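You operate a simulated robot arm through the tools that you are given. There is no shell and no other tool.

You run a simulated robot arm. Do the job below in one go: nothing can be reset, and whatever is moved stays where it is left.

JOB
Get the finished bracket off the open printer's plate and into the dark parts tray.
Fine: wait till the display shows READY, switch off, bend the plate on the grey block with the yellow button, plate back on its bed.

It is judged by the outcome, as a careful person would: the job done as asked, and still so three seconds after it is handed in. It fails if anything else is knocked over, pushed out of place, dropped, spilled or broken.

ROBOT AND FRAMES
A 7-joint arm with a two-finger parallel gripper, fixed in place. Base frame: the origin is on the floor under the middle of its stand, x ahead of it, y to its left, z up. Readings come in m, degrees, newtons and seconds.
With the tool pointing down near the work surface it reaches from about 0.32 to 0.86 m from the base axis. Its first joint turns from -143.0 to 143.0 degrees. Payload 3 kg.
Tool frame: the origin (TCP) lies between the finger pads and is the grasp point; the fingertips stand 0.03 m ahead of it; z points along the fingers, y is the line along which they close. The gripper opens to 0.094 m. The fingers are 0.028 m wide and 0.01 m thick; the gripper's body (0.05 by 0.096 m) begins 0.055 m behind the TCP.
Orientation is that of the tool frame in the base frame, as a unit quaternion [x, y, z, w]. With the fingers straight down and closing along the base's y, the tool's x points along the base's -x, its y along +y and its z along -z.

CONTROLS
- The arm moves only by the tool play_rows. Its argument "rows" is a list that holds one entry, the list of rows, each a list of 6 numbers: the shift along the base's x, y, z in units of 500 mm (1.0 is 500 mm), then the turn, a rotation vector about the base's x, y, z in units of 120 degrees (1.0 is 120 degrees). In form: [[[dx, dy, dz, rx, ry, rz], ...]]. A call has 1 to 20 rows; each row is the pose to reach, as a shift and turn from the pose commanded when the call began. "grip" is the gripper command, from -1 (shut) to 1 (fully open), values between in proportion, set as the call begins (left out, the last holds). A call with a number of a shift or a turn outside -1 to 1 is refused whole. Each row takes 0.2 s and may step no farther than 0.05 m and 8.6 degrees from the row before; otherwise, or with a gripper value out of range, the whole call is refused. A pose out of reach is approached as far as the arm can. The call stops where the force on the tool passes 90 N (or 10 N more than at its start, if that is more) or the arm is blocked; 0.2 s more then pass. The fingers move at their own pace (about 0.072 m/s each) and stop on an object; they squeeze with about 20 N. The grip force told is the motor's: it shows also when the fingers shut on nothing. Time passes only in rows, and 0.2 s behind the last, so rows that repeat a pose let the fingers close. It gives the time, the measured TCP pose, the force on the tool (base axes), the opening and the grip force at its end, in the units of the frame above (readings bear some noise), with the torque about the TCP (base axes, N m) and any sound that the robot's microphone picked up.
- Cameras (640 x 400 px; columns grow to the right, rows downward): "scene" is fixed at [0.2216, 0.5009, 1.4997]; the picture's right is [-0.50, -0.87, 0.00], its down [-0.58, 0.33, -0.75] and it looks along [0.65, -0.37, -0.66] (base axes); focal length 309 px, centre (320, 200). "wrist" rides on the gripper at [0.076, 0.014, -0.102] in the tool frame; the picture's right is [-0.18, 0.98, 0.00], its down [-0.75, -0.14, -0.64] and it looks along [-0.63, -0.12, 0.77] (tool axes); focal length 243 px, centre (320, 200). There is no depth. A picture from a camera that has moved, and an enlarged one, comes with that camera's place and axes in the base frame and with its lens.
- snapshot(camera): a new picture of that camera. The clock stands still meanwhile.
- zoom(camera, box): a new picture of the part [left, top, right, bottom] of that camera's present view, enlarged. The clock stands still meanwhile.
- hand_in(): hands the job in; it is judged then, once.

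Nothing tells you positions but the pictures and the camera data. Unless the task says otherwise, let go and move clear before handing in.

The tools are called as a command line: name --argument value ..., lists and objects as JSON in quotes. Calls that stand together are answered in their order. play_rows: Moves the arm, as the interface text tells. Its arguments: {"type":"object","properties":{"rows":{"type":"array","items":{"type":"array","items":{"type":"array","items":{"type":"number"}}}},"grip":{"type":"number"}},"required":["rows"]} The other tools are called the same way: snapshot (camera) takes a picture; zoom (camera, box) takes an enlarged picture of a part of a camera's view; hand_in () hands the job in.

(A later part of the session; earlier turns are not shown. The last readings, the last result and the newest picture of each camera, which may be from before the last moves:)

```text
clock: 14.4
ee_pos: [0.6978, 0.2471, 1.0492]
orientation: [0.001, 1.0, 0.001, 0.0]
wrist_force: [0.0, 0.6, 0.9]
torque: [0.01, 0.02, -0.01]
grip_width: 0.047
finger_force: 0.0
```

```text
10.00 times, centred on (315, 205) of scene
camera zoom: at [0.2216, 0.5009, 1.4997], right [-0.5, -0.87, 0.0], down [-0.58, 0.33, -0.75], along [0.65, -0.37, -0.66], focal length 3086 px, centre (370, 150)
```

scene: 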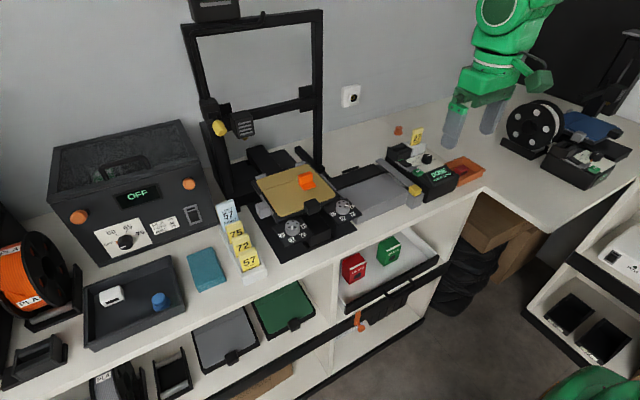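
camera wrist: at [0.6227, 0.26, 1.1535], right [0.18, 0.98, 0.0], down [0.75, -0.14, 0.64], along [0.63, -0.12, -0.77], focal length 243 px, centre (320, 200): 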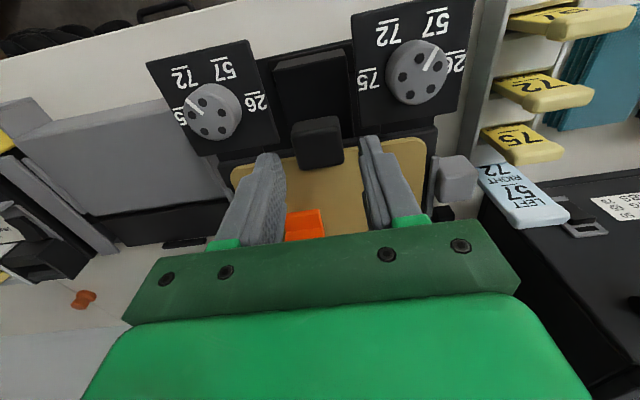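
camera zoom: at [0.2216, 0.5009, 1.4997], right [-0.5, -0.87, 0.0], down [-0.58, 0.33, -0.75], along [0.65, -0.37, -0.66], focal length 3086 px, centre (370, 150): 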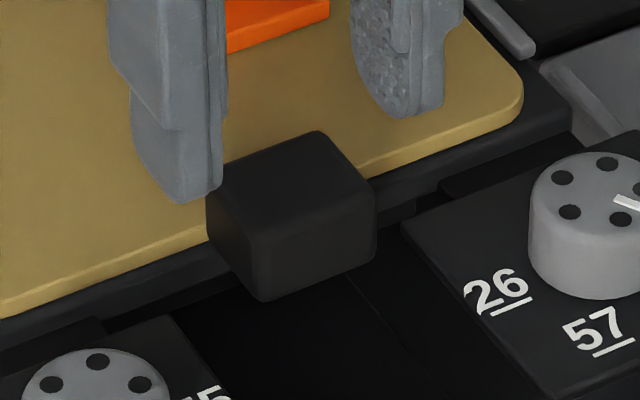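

The tab is centred at about y 0.2445, and the bed's front edge is at x 0.711, so I'll keep the fingers just in front of it (TCP x 0.694). I'll descend around the tab and check before closing.

play_rows --grip -0.064 --rows '[[[-0.004, -0.0026, 0, 0, 0, 0], [-0.008, -0.0052, -0.03, 0, 0, 0], [-0.008, -0.0052, -0.06, 0, 0, 0], [-0.008, -0.0052, -0.08, 0, 0, 0], [-0.008, -0.0052, -0.1, 0, 0, 0], [-0.008, -0.0052, -0.11, 0, 0, 0]]]'

zoom --camera "wrist" --box '[240, 80, 400, 210]'

zoom --camera "scene" --box '[270, 170, 360, 240]'

```text
clock: 15.9
ee_pos: [0.6976, 0.2434, 1.0039]
orientation: [0.001, 1.0, 0.003, 0.007]
wrist_force: [3.1, -1.1, 10.6]
torque: [-0.36, 0.04, 0.06]
grip_width: 0.0448
finger_force: 1.0
stopped in row 6: the force on the tool passed its limit at 98 N (the readings are from after the stop); the commanded pose is now the measured one
```

```text
3.08 times, centred on (320, 145) of wrist
camera zoom: at [0.6194, 0.2568, 1.1062], right [0.18, 0.98, 0.01], down [0.74, -0.14, 0.65], along [0.64, -0.11, -0.76], focal length 746 px, centre (320, 369)
```

zoom: 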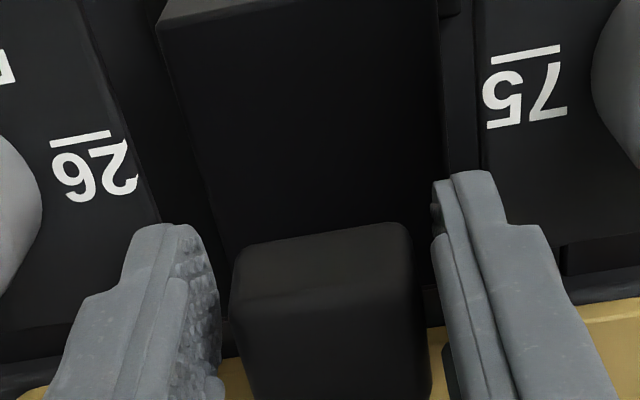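

```text
5.71 times, centred on (315, 205) of scene
camera zoom: at [0.2216, 0.5009, 1.4997], right [-0.5, -0.87, 0.0], down [-0.58, 0.33, -0.75], along [0.65, -0.37, -0.66], focal length 1764 px, centre (349, 171)
```

zoom: 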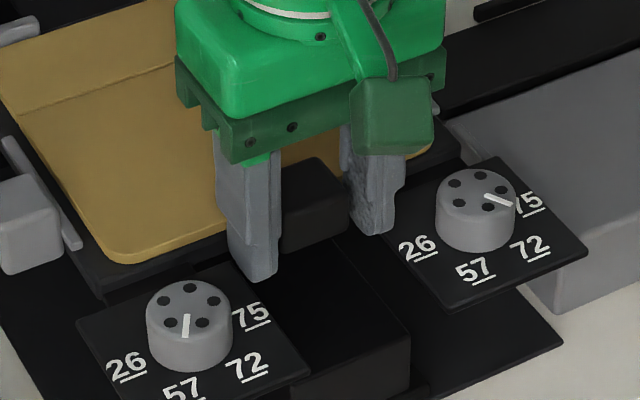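

The right finger met something at fingertip height about 0.974, so I'll back up a little, straighten the tool and look again.

play_rows --rows '[[[0, 0, 0.02, -0.001, 0.003, 0], [-0.006, 0, 0.05, -0.0029, 0.0067, 0], [-0.006, 0, 0.05, -0.0029, 0.0067, 0]]]'

snapshot --camera "wrist"

zoom --camera "wrist" --box '[240, 80, 400, 210]'

zoom --camera "scene" --box '[250, 160, 350, 240]'

```text
clock: 16.7
ee_pos: [0.6932, 0.2447, 1.0291]
orientation: [-0.001, 1.0, -0.001, -0.001]
wrist_force: [0.3, 0.2, -0.3]
torque: [0.01, -0.01, 0.0]
grip_width: 0.0438
finger_force: 0.0
```

```text
taken
camera wrist: at [0.6169, 0.2577, 1.1321], right [0.18, 0.98, 0.0], down [0.75, -0.14, 0.64], along [0.63, -0.12, -0.77], focal length 243 px, centre (320, 200)
```

wrist: 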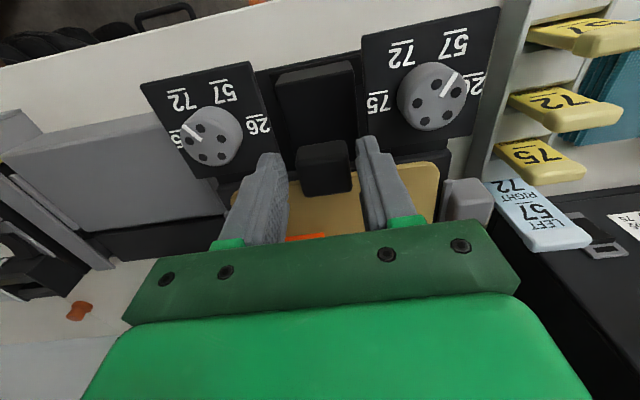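

```text
3.08 times, centred on (320, 145) of wrist
camera zoom: at [0.6169, 0.2577, 1.1321], right [0.18, 0.98, 0.0], down [0.75, -0.14, 0.64], along [0.63, -0.12, -0.77], focal length 746 px, centre (320, 369)
```

zoom: 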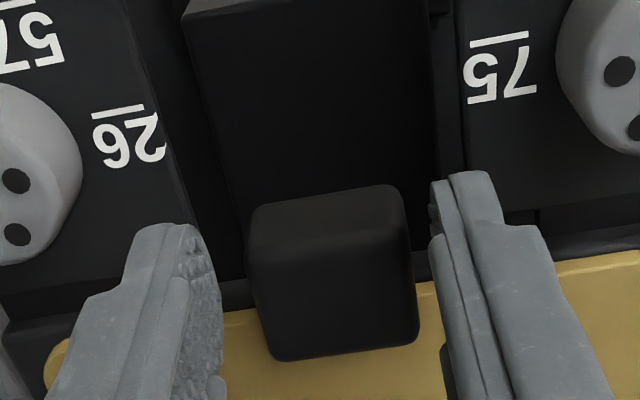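

```text
5.00 times, centred on (300, 200) of scene
camera zoom: at [0.2216, 0.5009, 1.4997], right [-0.5, -0.87, 0.0], down [-0.58, 0.33, -0.75], along [0.65, -0.37, -0.66], focal length 1543 px, centre (420, 200)
```

zoom: 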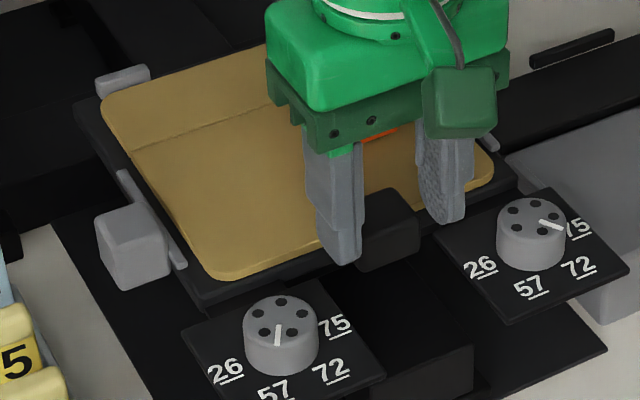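

The obstacle is the dial plates (tops at about z 0.974, inner edges about 33 mm either side of the tab centre); the free-sliding bed moved only about 3 mm. I'll narrow the gripper to 38 mm so both fingers fit inside the gap and come down slowly.

play_rows --grip -0.19 --rows '[[[0.004, 0.0006, 0, 0, 0, 0], [0.004, 0.0006, 0, 0, 0, 0], [0.004, 0.0006, -0.01, 0, 0, 0], [0.004, 0.0006, -0.02, 0, 0, 0], [0.004, 0.0006, -0.03, 0, 0, 0], [0.004, 0.0006, -0.038, 0, 0, 0], [0.004, 0.0006, -0.044, 0, 0, 0], [0.004, 0.0006, -0.048, 0, 0, 0]]]'

zoom --camera "wrist" --box '[240, 80, 400, 210]'

zoom --camera "scene" --box '[250, 160, 350, 240]'

```text
clock: 18.5
ee_pos: [0.6949, 0.2446, 1.004]
orientation: [0.0, 1.0, 0.001, 0.0]
wrist_force: [0.4, 2.1, 0.0]
torque: [0.04, 0.03, 0.02]
grip_width: 0.0395
finger_force: 1.2
```

```text
3.08 times, centred on (320, 145) of wrist
camera zoom: at [0.6194, 0.2579, 1.107], right [0.18, 0.98, 0.0], down [0.75, -0.14, 0.64], along [0.63, -0.12, -0.77], focal length 746 px, centre (320, 369)
```

zoom: 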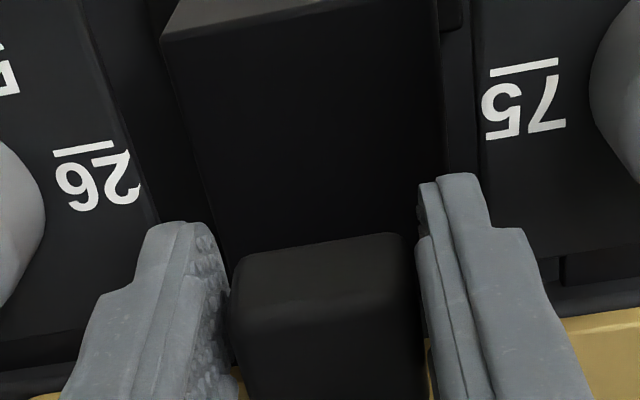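

```text
5.00 times, centred on (300, 200) of scene
camera zoom: at [0.2216, 0.5009, 1.4997], right [-0.5, -0.87, 0.0], down [-0.58, 0.33, -0.75], along [0.65, -0.37, -0.66], focal length 1543 px, centre (420, 200)
```

zoom: 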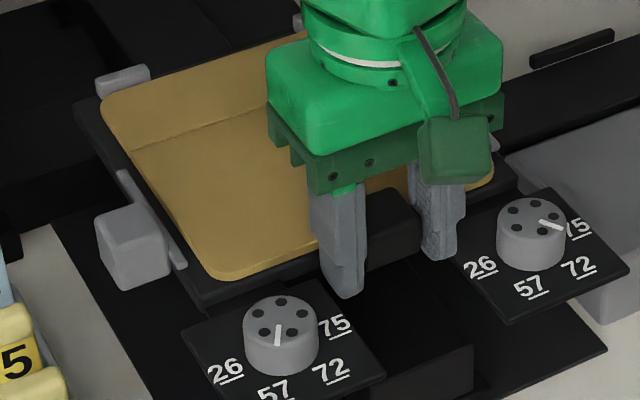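

play_rows --rows '[[[0.0, 0.003, 0, 0, 0, 0], [0.0, 0.003, -0.004, 0, 0, 0], [0.0, 0.003, -0.008, 0, 0, 0]]]'

play_rows --grip -1 --rows '[[[0, 0, 0, 0, 0, 0], [0, 0, 0, 0, 0, 0], [0, 0, 0, 0, 0, 0], [0, 0, 0, 0, 0, 0]]]'

zoom --camera "wrist" --box '[240, 80, 400, 210]'

zoom --camera "scene" --box '[250, 160, 350, 240]'

```text
clock: 19.3
ee_pos: [0.6946, 0.2449, 0.9988]
orientation: [0.0, 1.0, 0.0, 0.0]
wrist_force: [0.1, -1.9, 0.2]
torque: [0.01, 0.03, -0.03]
grip_width: 0.0399
finger_force: 1.9
```

```text
clock: 20.3
ee_pos: [0.6954, 0.2456, 0.9987]
orientation: [-0.001, 1.0, 0.0, 0.001]
wrist_force: [-0.5, -8.8, 0.0]
torque: [0.0, 0.11, -0.2]
grip_width: 0.0376
finger_force: 19.7
```

```text
3.08 times, centred on (320, 145) of wrist
camera zoom: at [0.6196, 0.2594, 1.1036], right [0.18, 0.98, 0.0], down [0.75, -0.14, 0.64], along [0.63, -0.12, -0.77], focal length 746 px, centre (320, 369)
```

zoom: 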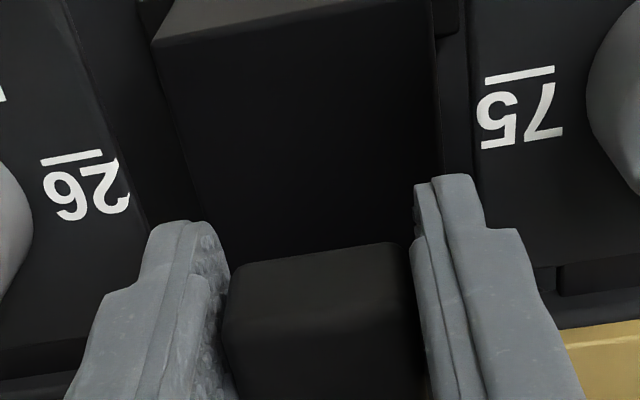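

```text
5.00 times, centred on (300, 200) of scene
camera zoom: at [0.2216, 0.5009, 1.4997], right [-0.5, -0.87, 0.0], down [-0.58, 0.33, -0.75], along [0.65, -0.37, -0.66], focal length 1543 px, centre (420, 200)
```

zoom: 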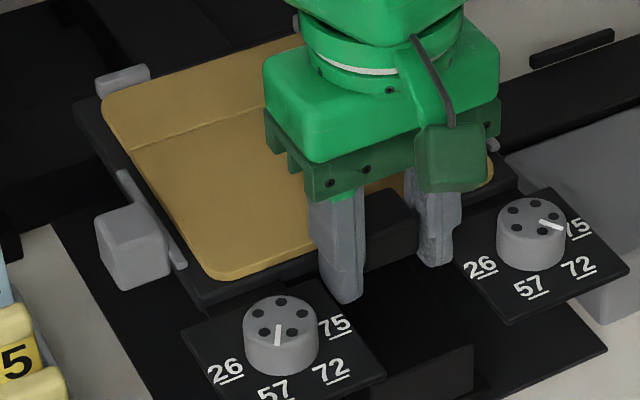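

play_rows --rows '[[[0, -0.002, 0, 0, 0, 0], [0, -0.003, 0, 0, 0, 0]]]'

```text
clock: 20.9
ee_pos: [0.6969, 0.2441, 1.0003]
orientation: [-0.001, 1.0, 0.001, 0.0]
wrist_force: [-1.6, 6.3, 2.4]
torque: [0.03, -0.12, 0.31]
grip_width: 0.038
finger_force: 20.4
```

Shifting balanced the side force, so the tab is centred and held. I'll ease back half a millimetre and lift the plate straight up slowly.

play_rows --rows '[[[0, 0.0012, 0, 0, 0, 0], [0, 0.0012, 0.01, 0, 0, 0], [0, 0.0012, 0.02, 0, 0, 0], [0, 0.0012, 0.03, 0, 0, 0], [0, 0.0012, 0.04, 0, 0, 0]]]'

zoom --camera "scene" --box '[240, 140, 360, 240]'

snapshot --camera "wrist"

```text
clock: 22.1
ee_pos: [0.6959, 0.2433, 1.0195]
orientation: [-0.001, 1.0, 0.0, 0.0]
wrist_force: [-0.2, -1.0, 2.0]
torque: [-0.07, -0.05, 0.19]
grip_width: 0.0333
finger_force: 20.3
```

```text
4.00 times, centred on (300, 190) of scene
camera zoom: at [0.2216, 0.5009, 1.4997], right [-0.5, -0.87, 0.0], down [-0.58, 0.33, -0.75], along [0.65, -0.37, -0.66], focal length 1234 px, centre (400, 240)
```

zoom: 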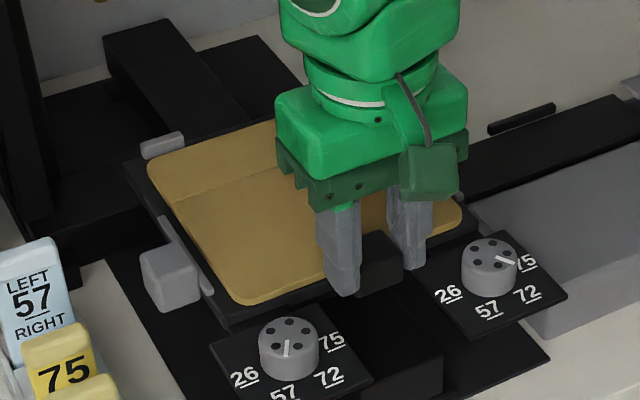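

```text
taken
camera wrist: at [0.6197, 0.2576, 1.1236], right [0.18, 0.98, 0.0], down [0.75, -0.14, 0.64], along [0.63, -0.12, -0.77], focal length 243 px, centre (320, 200)
```

wrist: 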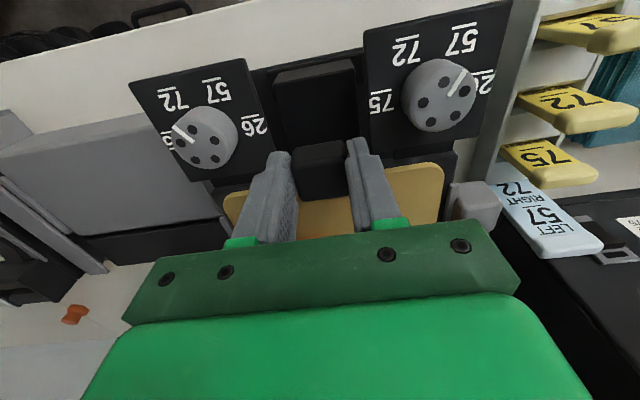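

zoom --camera "wrist" --box '[250, 110, 390, 220]'

zoom --camera "scene" --box '[295, 180, 345, 220]'

```text
3.64 times, centred on (320, 165) of wrist
camera zoom: at [0.6197, 0.2576, 1.1236], right [0.18, 0.98, 0.0], down [0.75, -0.14, 0.64], along [0.63, -0.12, -0.77], focal length 882 px, centre (320, 327)
```

zoom: 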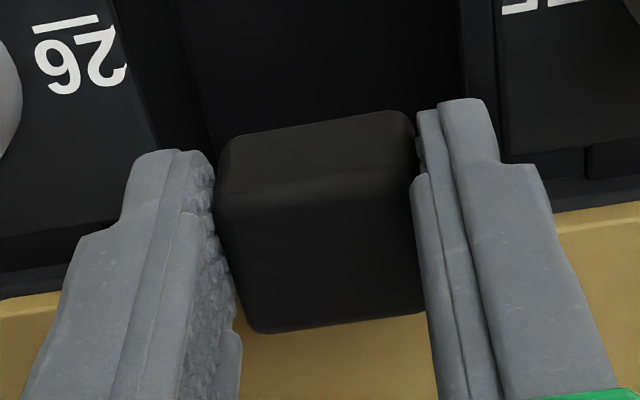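

```text
10.00 times, centred on (320, 200) of scene
camera zoom: at [0.2216, 0.5009, 1.4997], right [-0.5, -0.87, 0.0], down [-0.58, 0.33, -0.75], along [0.65, -0.37, -0.66], focal length 3086 px, centre (320, 200)
```

zoom: 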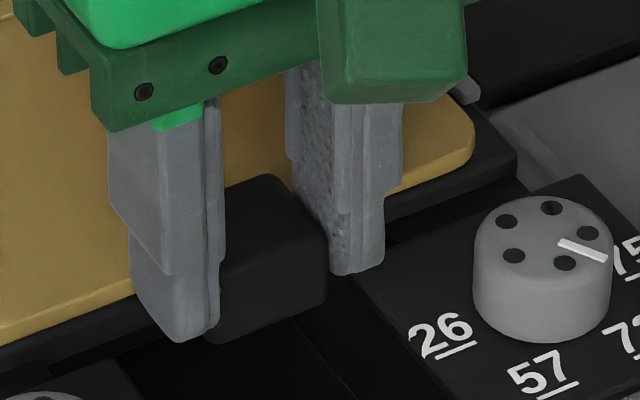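

The fingers slid up and now hold only the upper part of the tab (width 33 mm); lower down they had been squeezing something wider below it. I'll reopen slightly, regrip a little above that wider part and check the width.

play_rows --grip -0.1 --rows '[[[0, 0, 0, 0, 0, 0], [0, 0, 0, 0, 0, 0], [0, 0, -0.01, 0, 0, 0], [0, 0, -0.018, 0, 0, 0]]]'

play_rows --grip -1 --rows '[[[0, 0, 0, 0, 0, 0], [0, 0, 0, 0, 0, 0], [0, 0, 0, 0, 0, 0]]]'

zoom --camera "wrist" --box '[250, 110, 390, 220]'

```text
clock: 23.1
ee_pos: [0.6952, 0.2439, 1.0101]
orientation: [0.0, 1.0, -0.001, 0.0]
wrist_force: [1.4, -0.4, -0.3]
torque: [0.01, 0.03, 0.03]
grip_width: 0.0425
finger_force: 0.1
```

```text
clock: 23.9
ee_pos: [0.6943, 0.2434, 1.011]
orientation: [-0.001, 1.0, 0.0, 0.0]
wrist_force: [0.6, -8.4, 3.1]
torque: [-0.26, -0.15, -0.28]
grip_width: 0.0338
finger_force: 20.0
```

```text
3.64 times, centred on (320, 165) of wrist
camera zoom: at [0.6196, 0.258, 1.1139], right [0.18, 0.98, 0.0], down [0.75, -0.14, 0.64], along [0.63, -0.12, -0.77], focal length 882 px, centre (320, 327)
```

zoom: 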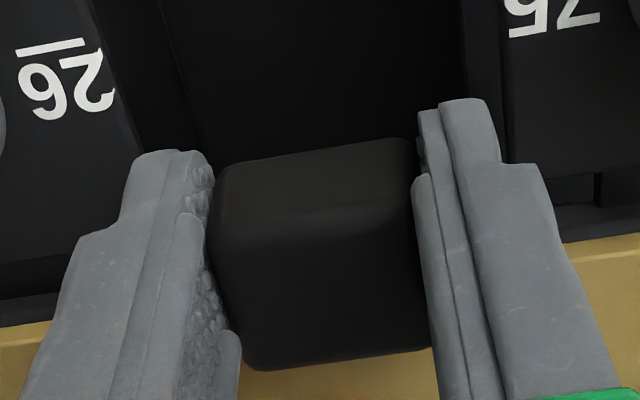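

The width now reads 33.8 mm, which fits the tab. I'll relieve the side force slightly and lift in small steps.

play_rows --rows '[[[0, -0.0015, 0, 0, 0, 0], [0, -0.0015, 0.008, 0, 0, 0], [0, -0.0015, 0.016, 0, 0, 0], [0, -0.0015, 0.024, 0, 0, 0], [0, -0.0015, 0.032, 0, 0, 0], [0, -0.0015, 0.04, 0, 0, 0]]]'

zoom --camera "scene" --box '[240, 140, 360, 240]'

zoom --camera "wrist" --box '[250, 110, 390, 220]'

```text
clock: 25.3
ee_pos: [0.6951, 0.2438, 1.0316]
orientation: [-0.001, 1.0, 0.0, 0.0]
wrist_force: [0.0, 0.8, -1.9]
torque: [-0.01, 0.2, -0.01]
grip_width: 0.0337
finger_force: 20.0
```

```text
4.00 times, centred on (300, 190) of scene
camera zoom: at [0.2216, 0.5009, 1.4997], right [-0.5, -0.87, 0.0], down [-0.58, 0.33, -0.75], along [0.65, -0.37, -0.66], focal length 1234 px, centre (400, 240)
```

zoom: 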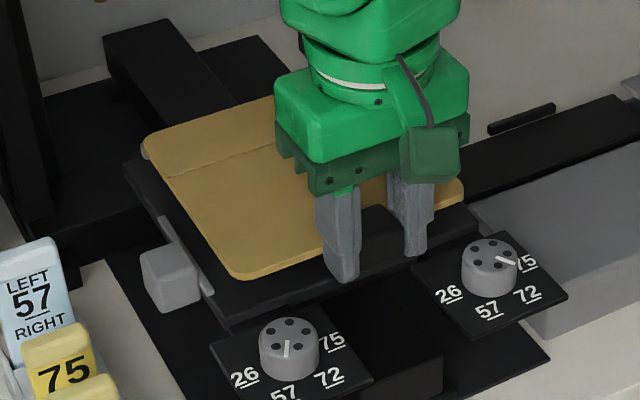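

```text
3.64 times, centred on (320, 165) of wrist
camera zoom: at [0.6191, 0.2575, 1.1346], right [0.18, 0.98, 0.0], down [0.75, -0.14, 0.64], along [0.63, -0.12, -0.77], focal length 882 px, centre (320, 327)
```

zoom: 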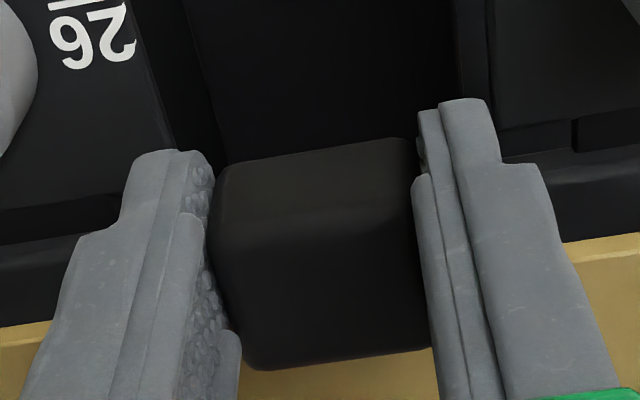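

The plate is lifted level with the bracket still attached (about 0.19 kg, 2 cm above the bed). I'll raise it further and carry it over towards the grey block.

play_rows --rows '[[[0, 0, 0.02, 0, 0, 0], [0, 0, 0.05, 0, 0, 0], [0, 0, 0.08, 0, 0, 0], [0, 0, 0.1, 0, 0, 0], [-0.01, -0.03, 0.1, 0, 0, 0], [-0.02, -0.07, 0.1, 0, 0, 0], [-0.03, -0.12, 0.1, 0, 0, 0], [-0.04, -0.17, 0.1, 0, 0, 0], [-0.05, -0.22, 0.1, 0, 0, 0], [-0.06, -0.27, 0.1, 0, 0, 0], [-0.07, -0.32, 0.1, 0, 0, 0], [-0.08, -0.36, 0.1, 0, 0, 0], [-0.09, -0.39, 0.1, 0, 0, 0], [-0.096, -0.404, 0.1, 0, 0, 0], [-0.096, -0.404, 0.1, 0, 0, 0]]]'

snapshot --camera "scene"

snapshot --camera "wrist"

zoom --camera "scene" --box '[310, 120, 450, 230]'

```text
clock: 28.5
ee_pos: [0.6497, 0.0414, 1.0814]
orientation: [-0.001, 1.0, 0.001, 0.0]
wrist_force: [-0.4, 0.5, -1.9]
torque: [0.03, 0.2, -0.01]
grip_width: 0.0341
finger_force: 20.6
```

```text
taken
```

scene: 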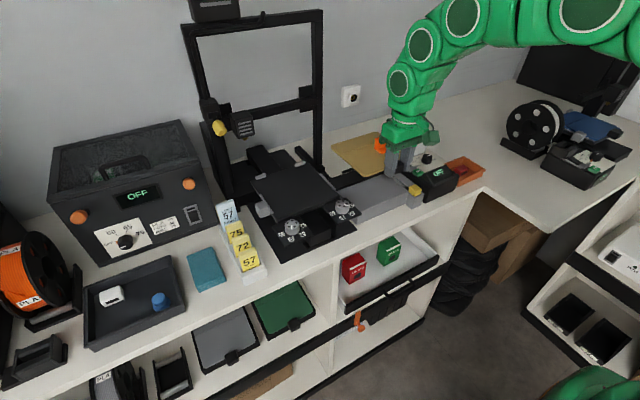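

```text
taken
camera wrist: at [0.5729, 0.0554, 1.1854], right [0.18, 0.98, 0.0], down [0.75, -0.14, 0.64], along [0.63, -0.12, -0.77], focal length 243 px, centre (320, 200)
```

wrist: 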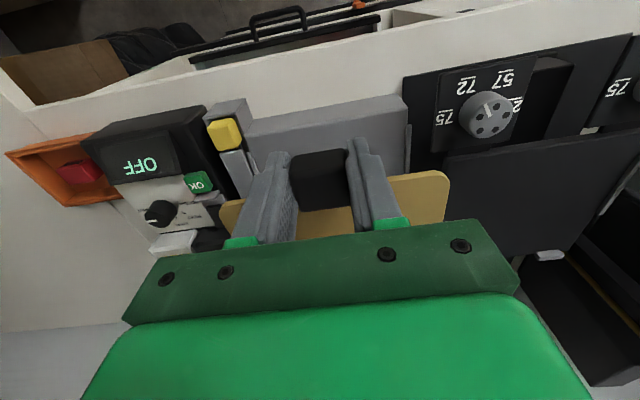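

```text
3.64 times, centred on (380, 175) of scene
camera zoom: at [0.2216, 0.5009, 1.4997], right [-0.5, -0.87, 0.0], down [-0.58, 0.33, -0.75], along [0.65, -0.37, -0.66], focal length 1122 px, centre (102, 291)
```

zoom: 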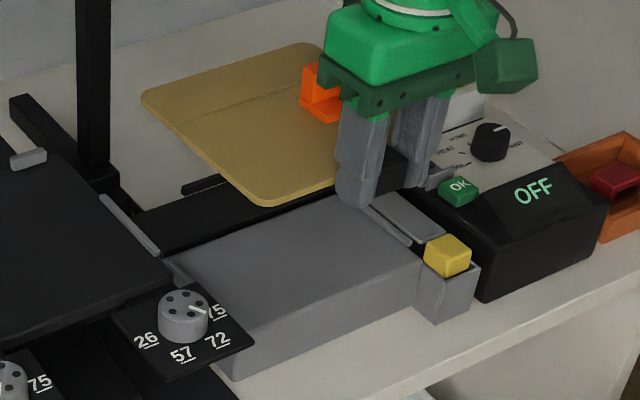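

The plate is centred over the block in y, and its fold line is about 5 mm beyond the block's rear edge. I'll shift it slightly towards me and lower to just above the block for a check.

play_rows --rows '[[[-0.004, -0.001, -0.02, 0, 0, 0], [-0.008, -0.001, -0.05, 0, 0, 0], [-0.0084, -0.001, -0.09, 0, 0, 0], [-0.0084, -0.001, -0.13, 0, 0, 0], [-0.0084, -0.001, -0.16, 0, 0, 0], [-0.0084, -0.001, -0.18, 0, 0, 0], [-0.0084, -0.001, -0.18, 0, 0, 0]]]'

zoom --camera "scene" --box '[310, 120, 450, 230]'

snapshot --camera "wrist"

```text
clock: 30.1
ee_pos: [0.6446, 0.0426, 0.9903]
orientation: [-0.001, 1.0, 0.0, 0.0]
wrist_force: [-0.3, -0.2, -2.2]
torque: [0.0, 0.17, -0.02]
grip_width: 0.034
finger_force: 20.7
```

```text
3.64 times, centred on (380, 175) of scene
camera zoom: at [0.2216, 0.5009, 1.4997], right [-0.5, -0.87, 0.0], down [-0.58, 0.33, -0.75], along [0.65, -0.37, -0.66], focal length 1122 px, centre (102, 291)
```

zoom: 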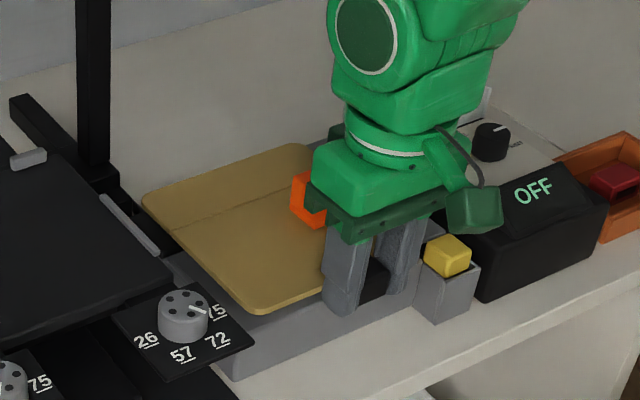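

```text
taken
camera wrist: at [0.5674, 0.0557, 1.0942], right [0.18, 0.98, 0.0], down [0.75, -0.14, 0.64], along [0.63, -0.12, -0.77], focal length 243 px, centre (320, 200)
```

wrist: 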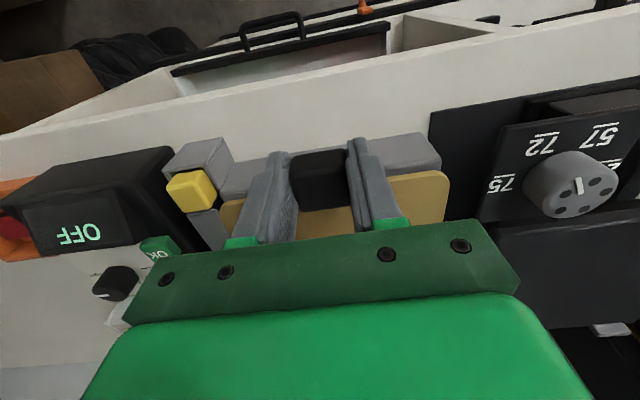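

play_rows --rows '[[[0, 0, -0.012, 0, 0, 0], [0, 0, -0.022, 0, 0, 0], [0, 0, -0.03, 0, 0, 0], [0, 0, -0.036, 0, 0, 0], [0, 0, -0.04, 0, 0, 0]]]'

zoom --camera "scene" --box '[310, 120, 450, 230]'

zoom --camera "wrist" --box '[160, 120, 480, 260]'

```text
clock: 31.3
ee_pos: [0.6433, 0.0413, 0.9713]
orientation: [-0.001, 1.0, 0.001, 0.003]
wrist_force: [-1.5, -3.0, 24.9]
torque: [-0.08, -0.72, -0.2]
grip_width: 0.0342
finger_force: 20.4
```

```text
3.64 times, centred on (380, 175) of scene
camera zoom: at [0.2216, 0.5009, 1.4997], right [-0.5, -0.87, 0.0], down [-0.58, 0.33, -0.75], along [0.65, -0.37, -0.66], focal length 1122 px, centre (102, 291)
```

zoom: 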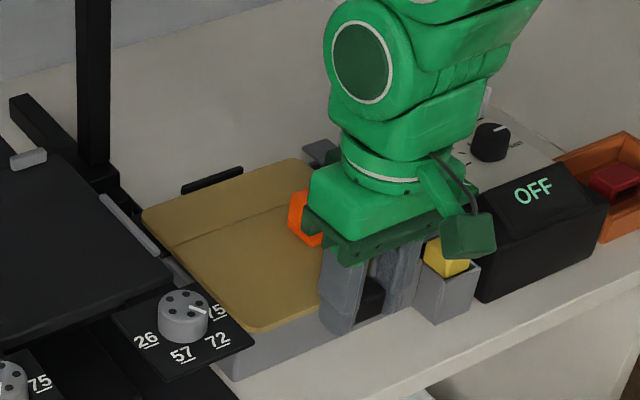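

```text
2.00 times, centred on (320, 190) of wrist
camera zoom: at [0.5672, 0.0555, 1.0748], right [0.18, 0.98, 0.0], down [0.75, -0.14, 0.64], along [0.63, -0.12, -0.76], focal length 485 px, centre (320, 220)
```

zoom: 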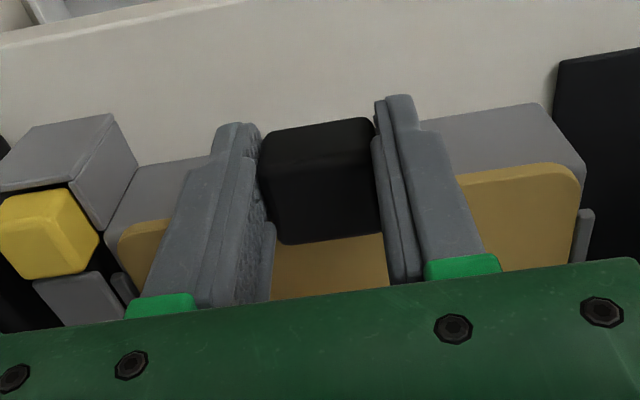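

zoom --camera "wrist" --box '[400, 170, 480, 240]'

zoom --camera "wrist" --box '[170, 190, 270, 280]'

zoom --camera "scene" --box '[335, 150, 405, 220]'

```text
5.71 times, centred on (440, 205) of wrist
camera zoom: at [0.5672, 0.0555, 1.0748], right [0.18, 0.98, 0.0], down [0.75, -0.14, 0.64], along [0.63, -0.12, -0.76], focal length 1386 px, centre (-366, 171)
```

zoom: 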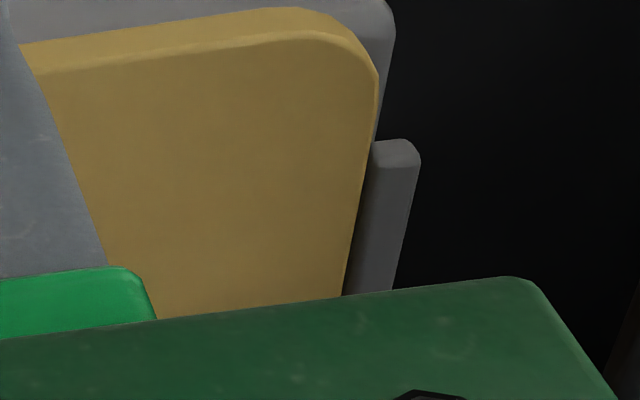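

```text
4.44 times, centred on (220, 235) of wrist
camera zoom: at [0.5672, 0.0555, 1.0748], right [0.18, 0.98, 0.0], down [0.75, -0.14, 0.64], along [0.63, -0.12, -0.76], focal length 1078 px, centre (764, 44)
```

zoom: 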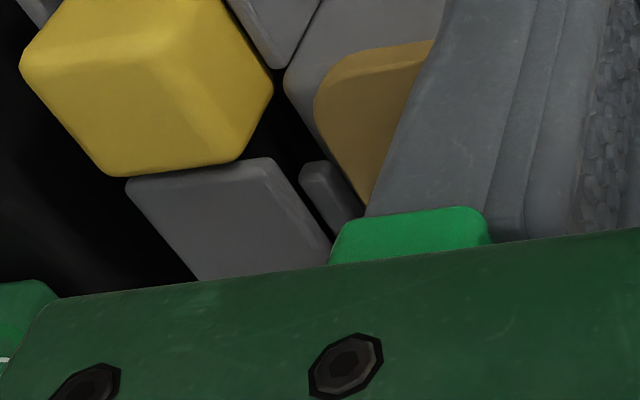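

```text
5.71 times, centred on (370, 185) of scene
camera zoom: at [0.2216, 0.5009, 1.4997], right [-0.5, -0.87, 0.0], down [-0.58, 0.33, -0.75], along [0.65, -0.37, -0.66], focal length 1764 px, centre (34, 286)
```

zoom: 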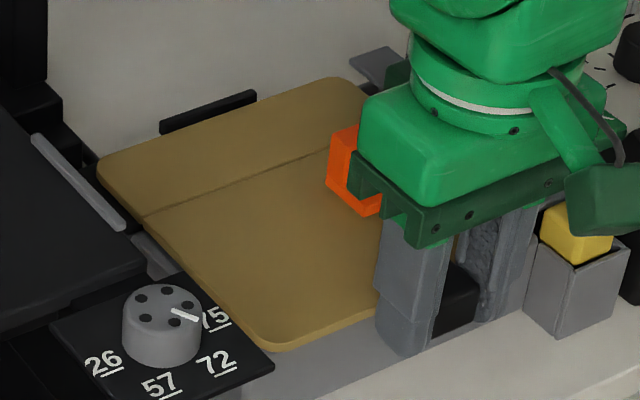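

The plate is down between the block's side lips with a firm, even contact (25 N, no roll). I'll ease off, release the tab, rise clear and inspect the seating.

play_rows --rows '[[[0, 0, 0.003, 0, 0, 0], [0, 0, 0.003, 0, 0, 0]]]'

play_rows --grip 0.3 --rows '[[[0, 0, 0, 0, 0, 0], [0, 0, 0, 0, 0, 0], [0, 0, 0, 0, 0, 0]]]'

zoom --camera "scene" --box '[335, 150, 405, 220]'

zoom --camera "wrist" --box '[160, 120, 480, 260]'

```text
clock: 31.9
ee_pos: [0.6437, 0.042, 0.9719]
orientation: [-0.001, 1.0, 0.0, 0.0]
wrist_force: [9.8, -4.7, 12.9]
torque: [-0.03, 0.0, -0.26]
grip_width: 0.0335
finger_force: 20.1
```

```text
clock: 32.7
ee_pos: [0.6436, 0.0423, 0.9715]
orientation: [-0.001, 1.0, 0.0, 0.0]
wrist_force: [-0.4, 0.2, -0.3]
torque: [0.02, -0.04, 0.02]
grip_width: 0.0611
finger_force: 0.0
```

```text
5.71 times, centred on (370, 185) of scene
camera zoom: at [0.2216, 0.5009, 1.4997], right [-0.5, -0.87, 0.0], down [-0.58, 0.33, -0.75], along [0.65, -0.37, -0.66], focal length 1764 px, centre (34, 286)
```

zoom: 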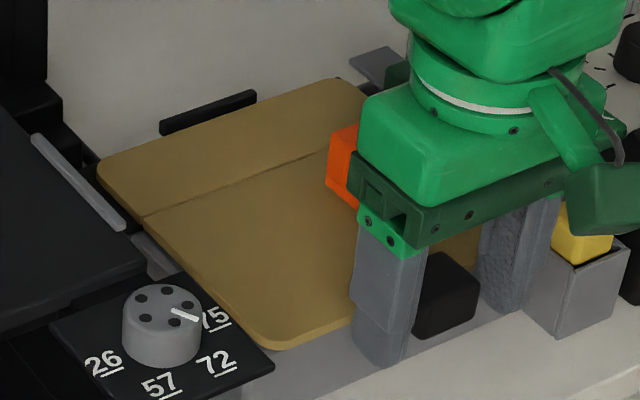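

```text
2.00 times, centred on (320, 190) of wrist
camera zoom: at [0.5672, 0.0556, 1.0752], right [0.18, 0.98, 0.0], down [0.75, -0.14, 0.64], along [0.63, -0.12, -0.77], focal length 485 px, centre (320, 220)
```

zoom: 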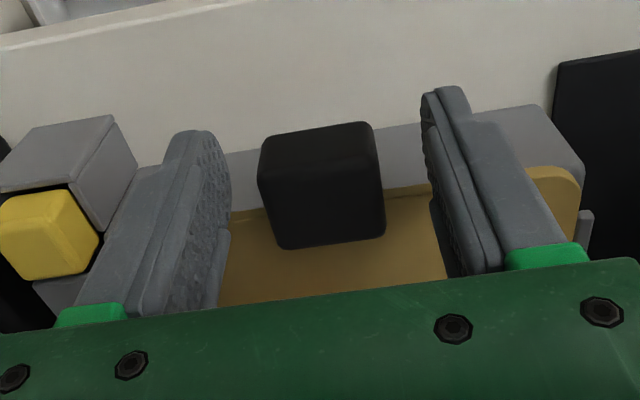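

The plate is released and stays on the block. I'll rise straight up and look at how it sits.

play_rows --rows '[[[0, 0, 0.03, 0, 0, 0], [0, 0, 0.08, 0, 0, 0], [0, 0, 0.16, 0, 0, 0], [-0.05, 0, 0.24, 0, 0, 0], [-0.1, 0, 0.3, 0, 0, 0]]]'

snapshot --camera "wrist"

zoom --camera "wrist" --box '[220, 110, 420, 240]'

zoom --camera "scene" --box '[335, 140, 435, 220]'

```text
clock: 33.9
ee_pos: [0.5894, 0.0404, 1.1218]
orientation: [-0.001, 1.0, 0.0, 0.0]
wrist_force: [0.3, -0.3, -0.1]
torque: [0.0, 0.01, 0.01]
grip_width: 0.0613
finger_force: 0.1
```

```text
taken
camera wrist: at [0.5149, 0.0551, 1.2263], right [0.18, 0.98, 0.0], down [0.75, -0.14, 0.64], along [0.63, -0.12, -0.77], focal length 243 px, centre (320, 200)
```

wrist: 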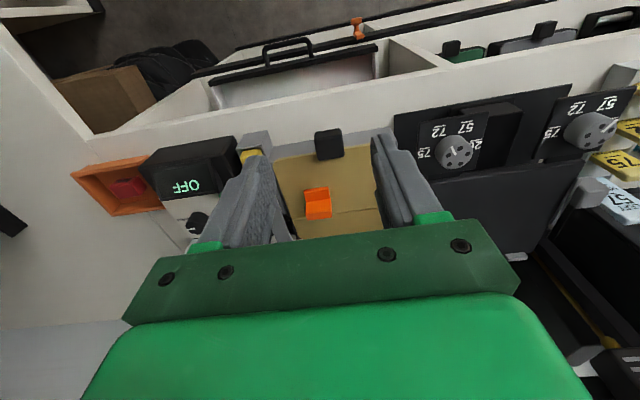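

```text
3.08 times, centred on (320, 175) of wrist
camera zoom: at [0.5149, 0.0551, 1.2263], right [0.18, 0.98, 0.0], down [0.75, -0.14, 0.64], along [0.63, -0.12, -0.77], focal length 746 px, centre (320, 277)
```

zoom: 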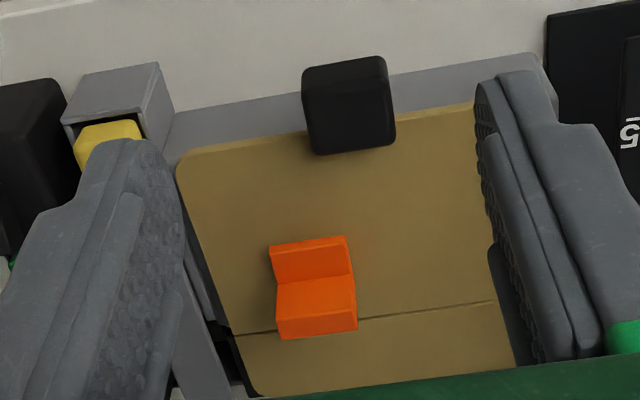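

```text
5.00 times, centred on (385, 180) of scene
camera zoom: at [0.2216, 0.5009, 1.4997], right [-0.5, -0.87, 0.0], down [-0.58, 0.33, -0.75], along [0.65, -0.37, -0.66], focal length 1543 px, centre (-5, 300)
```

zoom: 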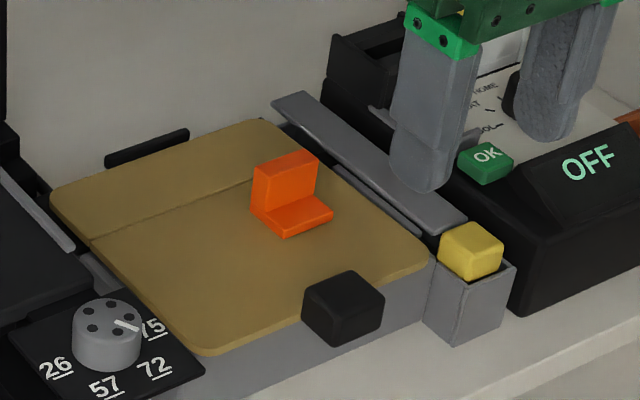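

The plate sits flat on the block with its fold line at the block's rear edge and the bracket still attached. Next I'll close the fingers and line up over the yellow button at about (0.670, -0.064, 0.945).

play_rows --grip -1 --rows '[[[0.03, -0.05, -0.01, 0, 0, 0], [0.07, -0.1, -0.03, 0, 0, 0], [0.11, -0.15, -0.06, 0, 0, 0], [0.14, -0.19, -0.1, 0, 0, 0], [0.157, -0.209, -0.14, 0, 0, 0], [0.157, -0.209, -0.144, 0, 0, 0]]]'

zoom --camera "wrist" --box '[240, 60, 400, 200]'

zoom --camera "scene" --box '[335, 140, 435, 220]'

```text
clock: 35.3
ee_pos: [0.6702, -0.064, 1.0494]
orientation: [-0.001, 1.0, 0.001, 0.001]
wrist_force: [-0.6, 0.2, -0.4]
torque: [-0.02, 0.01, 0.01]
grip_width: 0.0002
finger_force: 20.1
```

```text
2.86 times, centred on (320, 130) of wrist
camera zoom: at [0.5949, -0.05, 1.1537], right [0.18, 0.98, 0.0], down [0.75, -0.14, 0.64], along [0.63, -0.12, -0.77], focal length 693 px, centre (320, 400)
```

zoom: 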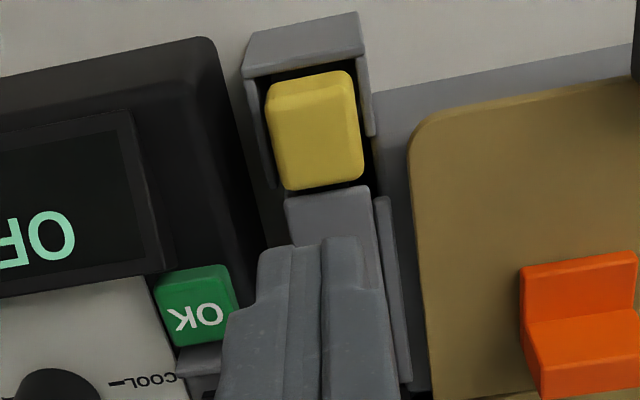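

```text
5.00 times, centred on (385, 180) of scene
camera zoom: at [0.2216, 0.5009, 1.4997], right [-0.5, -0.87, 0.0], down [-0.58, 0.33, -0.75], along [0.65, -0.37, -0.66], focal length 1543 px, centre (-5, 300)
```

zoom: 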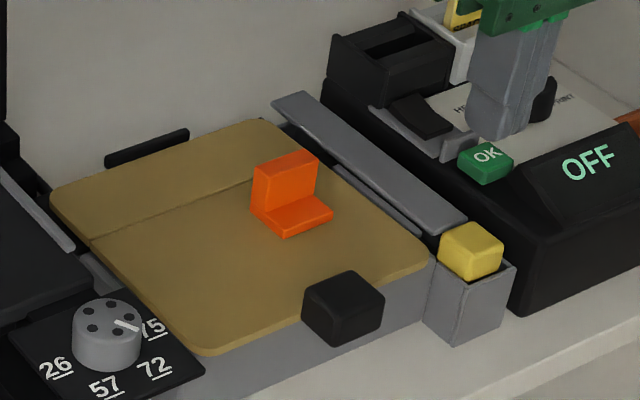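

I'm aligned over the yellow button (centre about x 0.667, y -0.064, top about z 0.948). I'll press it down slowly and watch the plate.

play_rows --rows '[[[-0.006, 0, -0.04, 0, 0, 0], [-0.006, 0, -0.09, 0, 0, 0], [-0.006, 0, -0.125, 0, 0, 0], [-0.006, 0, -0.135, 0, 0, 0], [-0.006, 0, -0.14, 0, 0, 0], [-0.006, 0, -0.145, 0, 0, 0], [-0.006, 0, -0.15, 0, 0, 0]]]'

zoom --camera "scene" --box '[335, 140, 435, 220]'

```text
clock: 36.9
ee_pos: [0.6679, -0.0637, 0.979]
orientation: [-0.002, 1.0, 0.0, 0.003]
wrist_force: [-27.4, 3.3, 84.0]
torque: [0.17, -0.34, 0.1]
grip_width: 0.0
finger_force: 19.4
```

```text
5.00 times, centred on (385, 180) of scene
camera zoom: at [0.2216, 0.5009, 1.4997], right [-0.5, -0.87, 0.0], down [-0.58, 0.33, -0.75], along [0.65, -0.37, -0.66], focal length 1543 px, centre (-5, 300)
```

zoom: 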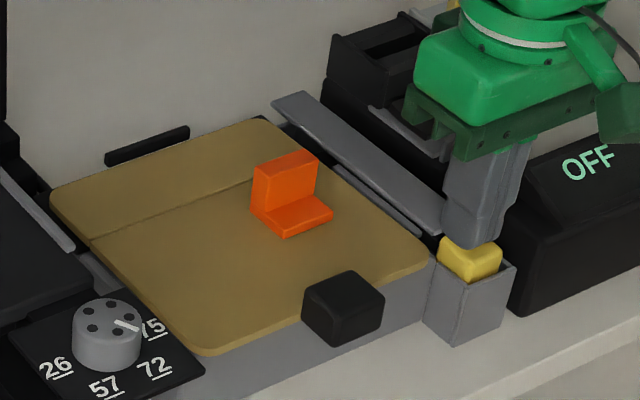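

The force rose with the button not moving; the fingers' rear edge seems to be on the grey bar behind the button. I'll lift and shift about 6 mm towards me.

play_rows --rows '[[[0, 0, 0.01, 0, 0, 0], [-0.004, 0, 0.03, 0, 0, 0], [-0.012, 0, 0.03, 0, 0, 0]]]'

zoom --camera "wrist" --box '[260, 80, 380, 210]'

zoom --camera "scene" --box '[395, 165, 445, 215]'

```text
clock: 37.7
ee_pos: [0.6629, -0.0633, 0.9895]
orientation: [-0.001, 1.0, 0.0, -0.001]
wrist_force: [0.0, 0.2, -0.7]
torque: [-0.04, 0.0, -0.01]
grip_width: 0.0
finger_force: 19.9
```

```text
3.08 times, centred on (320, 145) of wrist
camera zoom: at [0.5862, -0.0496, 1.0935], right [0.18, 0.98, 0.0], down [0.75, -0.14, 0.64], along [0.63, -0.12, -0.77], focal length 746 px, centre (320, 369)
```

zoom: 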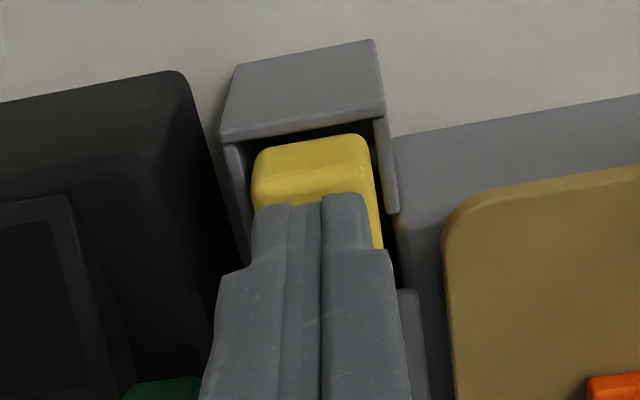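

```text
8.00 times, centred on (420, 190) of scene
camera zoom: at [0.2216, 0.5009, 1.4997], right [-0.5, -0.87, 0.0], down [-0.58, 0.33, -0.75], along [0.65, -0.37, -0.66], focal length 2469 px, centre (-480, 280)
```

zoom: 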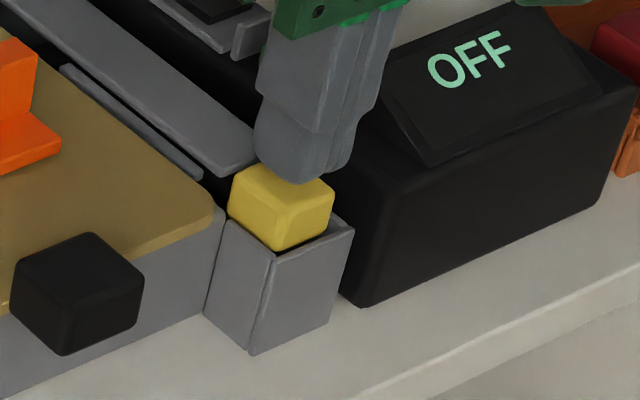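

play_rows --rows '[[[-0.004, 0, -0.012, 0, 0, 0], [-0.004, 0, -0.02, 0, 0, 0], [-0.004, 0, -0.024, 0, 0, 0], [-0.004, 0, -0.028, 0, 0, 0], [-0.004, 0, -0.032, 0, 0, 0]]]'

zoom --camera "scene" --box '[335, 140, 435, 220]'

zoom --camera "scene" --box '[395, 165, 445, 215]'

```text
clock: 38.9
ee_pos: [0.6606, -0.0645, 0.9746]
orientation: [0.0, 1.0, 0.0, 0.0]
wrist_force: [0.2, -0.3, 0.4]
torque: [-0.01, 0.01, 0.02]
grip_width: 0.0001
finger_force: 19.4
```

```text
5.00 times, centred on (385, 180) of scene
camera zoom: at [0.2216, 0.5009, 1.4997], right [-0.5, -0.87, 0.0], down [-0.58, 0.33, -0.75], along [0.65, -0.37, -0.66], focal length 1543 px, centre (-5, 300)
```

zoom: 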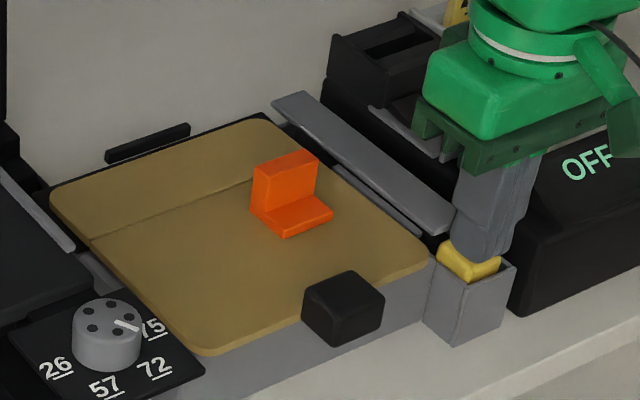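

```text
8.00 times, centred on (420, 190) of scene
camera zoom: at [0.2216, 0.5009, 1.4997], right [-0.5, -0.87, 0.0], down [-0.58, 0.33, -0.75], along [0.65, -0.37, -0.66], focal length 2469 px, centre (-480, 280)
```

zoom: 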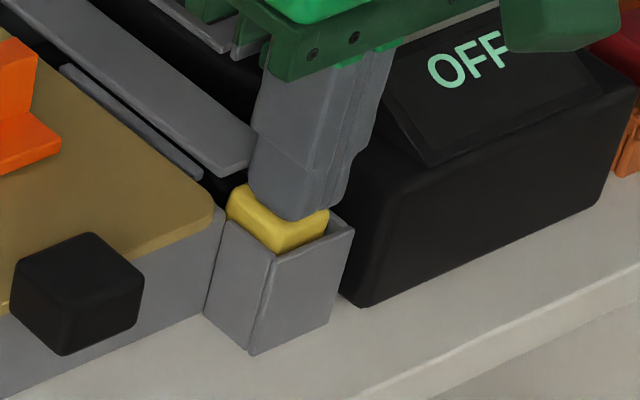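

The button is now moving with little resistance. I'll press further in small steps until it clicks or bottoms out.

play_rows --rows '[[[0, 0, -0.005, 0, 0, 0], [0, 0, -0.01, 0, 0, 0], [0, 0, -0.015, 0, 0, 0], [0, 0, -0.02, 0, 0, 0]]]'

zoom --camera "scene" --box '[335, 140, 435, 220]'

```text
clock: 39.9
ee_pos: [0.6605, -0.064, 0.9642]
orientation: [-0.001, 1.0, 0.0, 0.001]
wrist_force: [0.0, 0.1, 1.6]
torque: [-0.01, -0.04, 0.01]
grip_width: 0.0002
finger_force: 19.7
heard: click
```

```text
5.00 times, centred on (385, 180) of scene
camera zoom: at [0.2216, 0.5009, 1.4997], right [-0.5, -0.87, 0.0], down [-0.58, 0.33, -0.75], along [0.65, -0.37, -0.66], focal length 1543 px, centre (-5, 300)
```

zoom: 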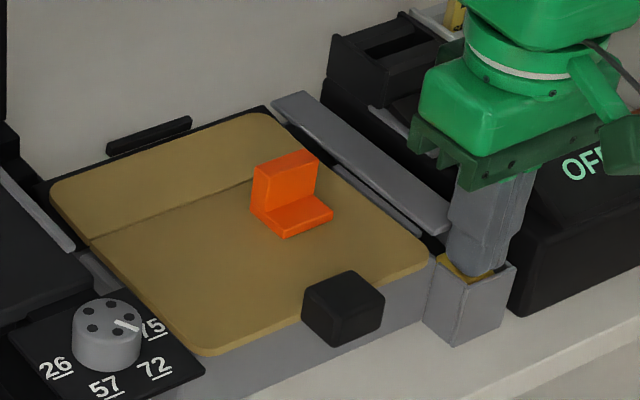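

A click, and the rear flap seems to be starting to lift the plate's back part. I'll hold and watch for a moment.

play_rows --rows '[[[0, 0, 0, 0, 0, 0], [0, 0, 0, 0, 0, 0], [0, 0, 0, 0, 0, 0]]]'

zoom --camera "scene" --box '[335, 140, 435, 220]'

```text
clock: 40.7
ee_pos: [0.6608, -0.064, 0.963]
orientation: [-0.001, 1.0, 0.0, -0.001]
wrist_force: [1.0, 0.3, 2.3]
torque: [0.0, -0.05, 0.02]
grip_width: 0.0001
finger_force: 20.4
```

```text
5.00 times, centred on (385, 180) of scene
camera zoom: at [0.2216, 0.5009, 1.4997], right [-0.5, -0.87, 0.0], down [-0.58, 0.33, -0.75], along [0.65, -0.37, -0.66], focal length 1543 px, centre (-5, 300)
```

zoom: 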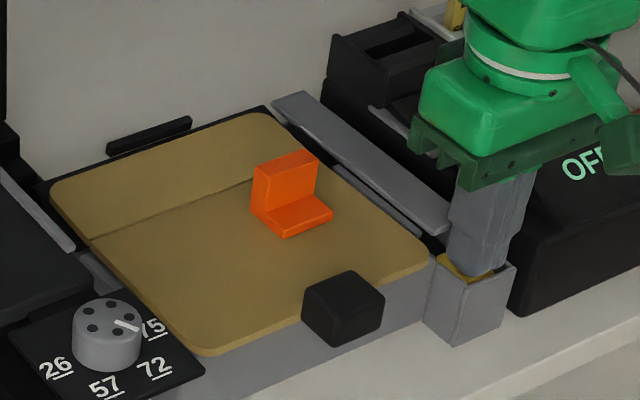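

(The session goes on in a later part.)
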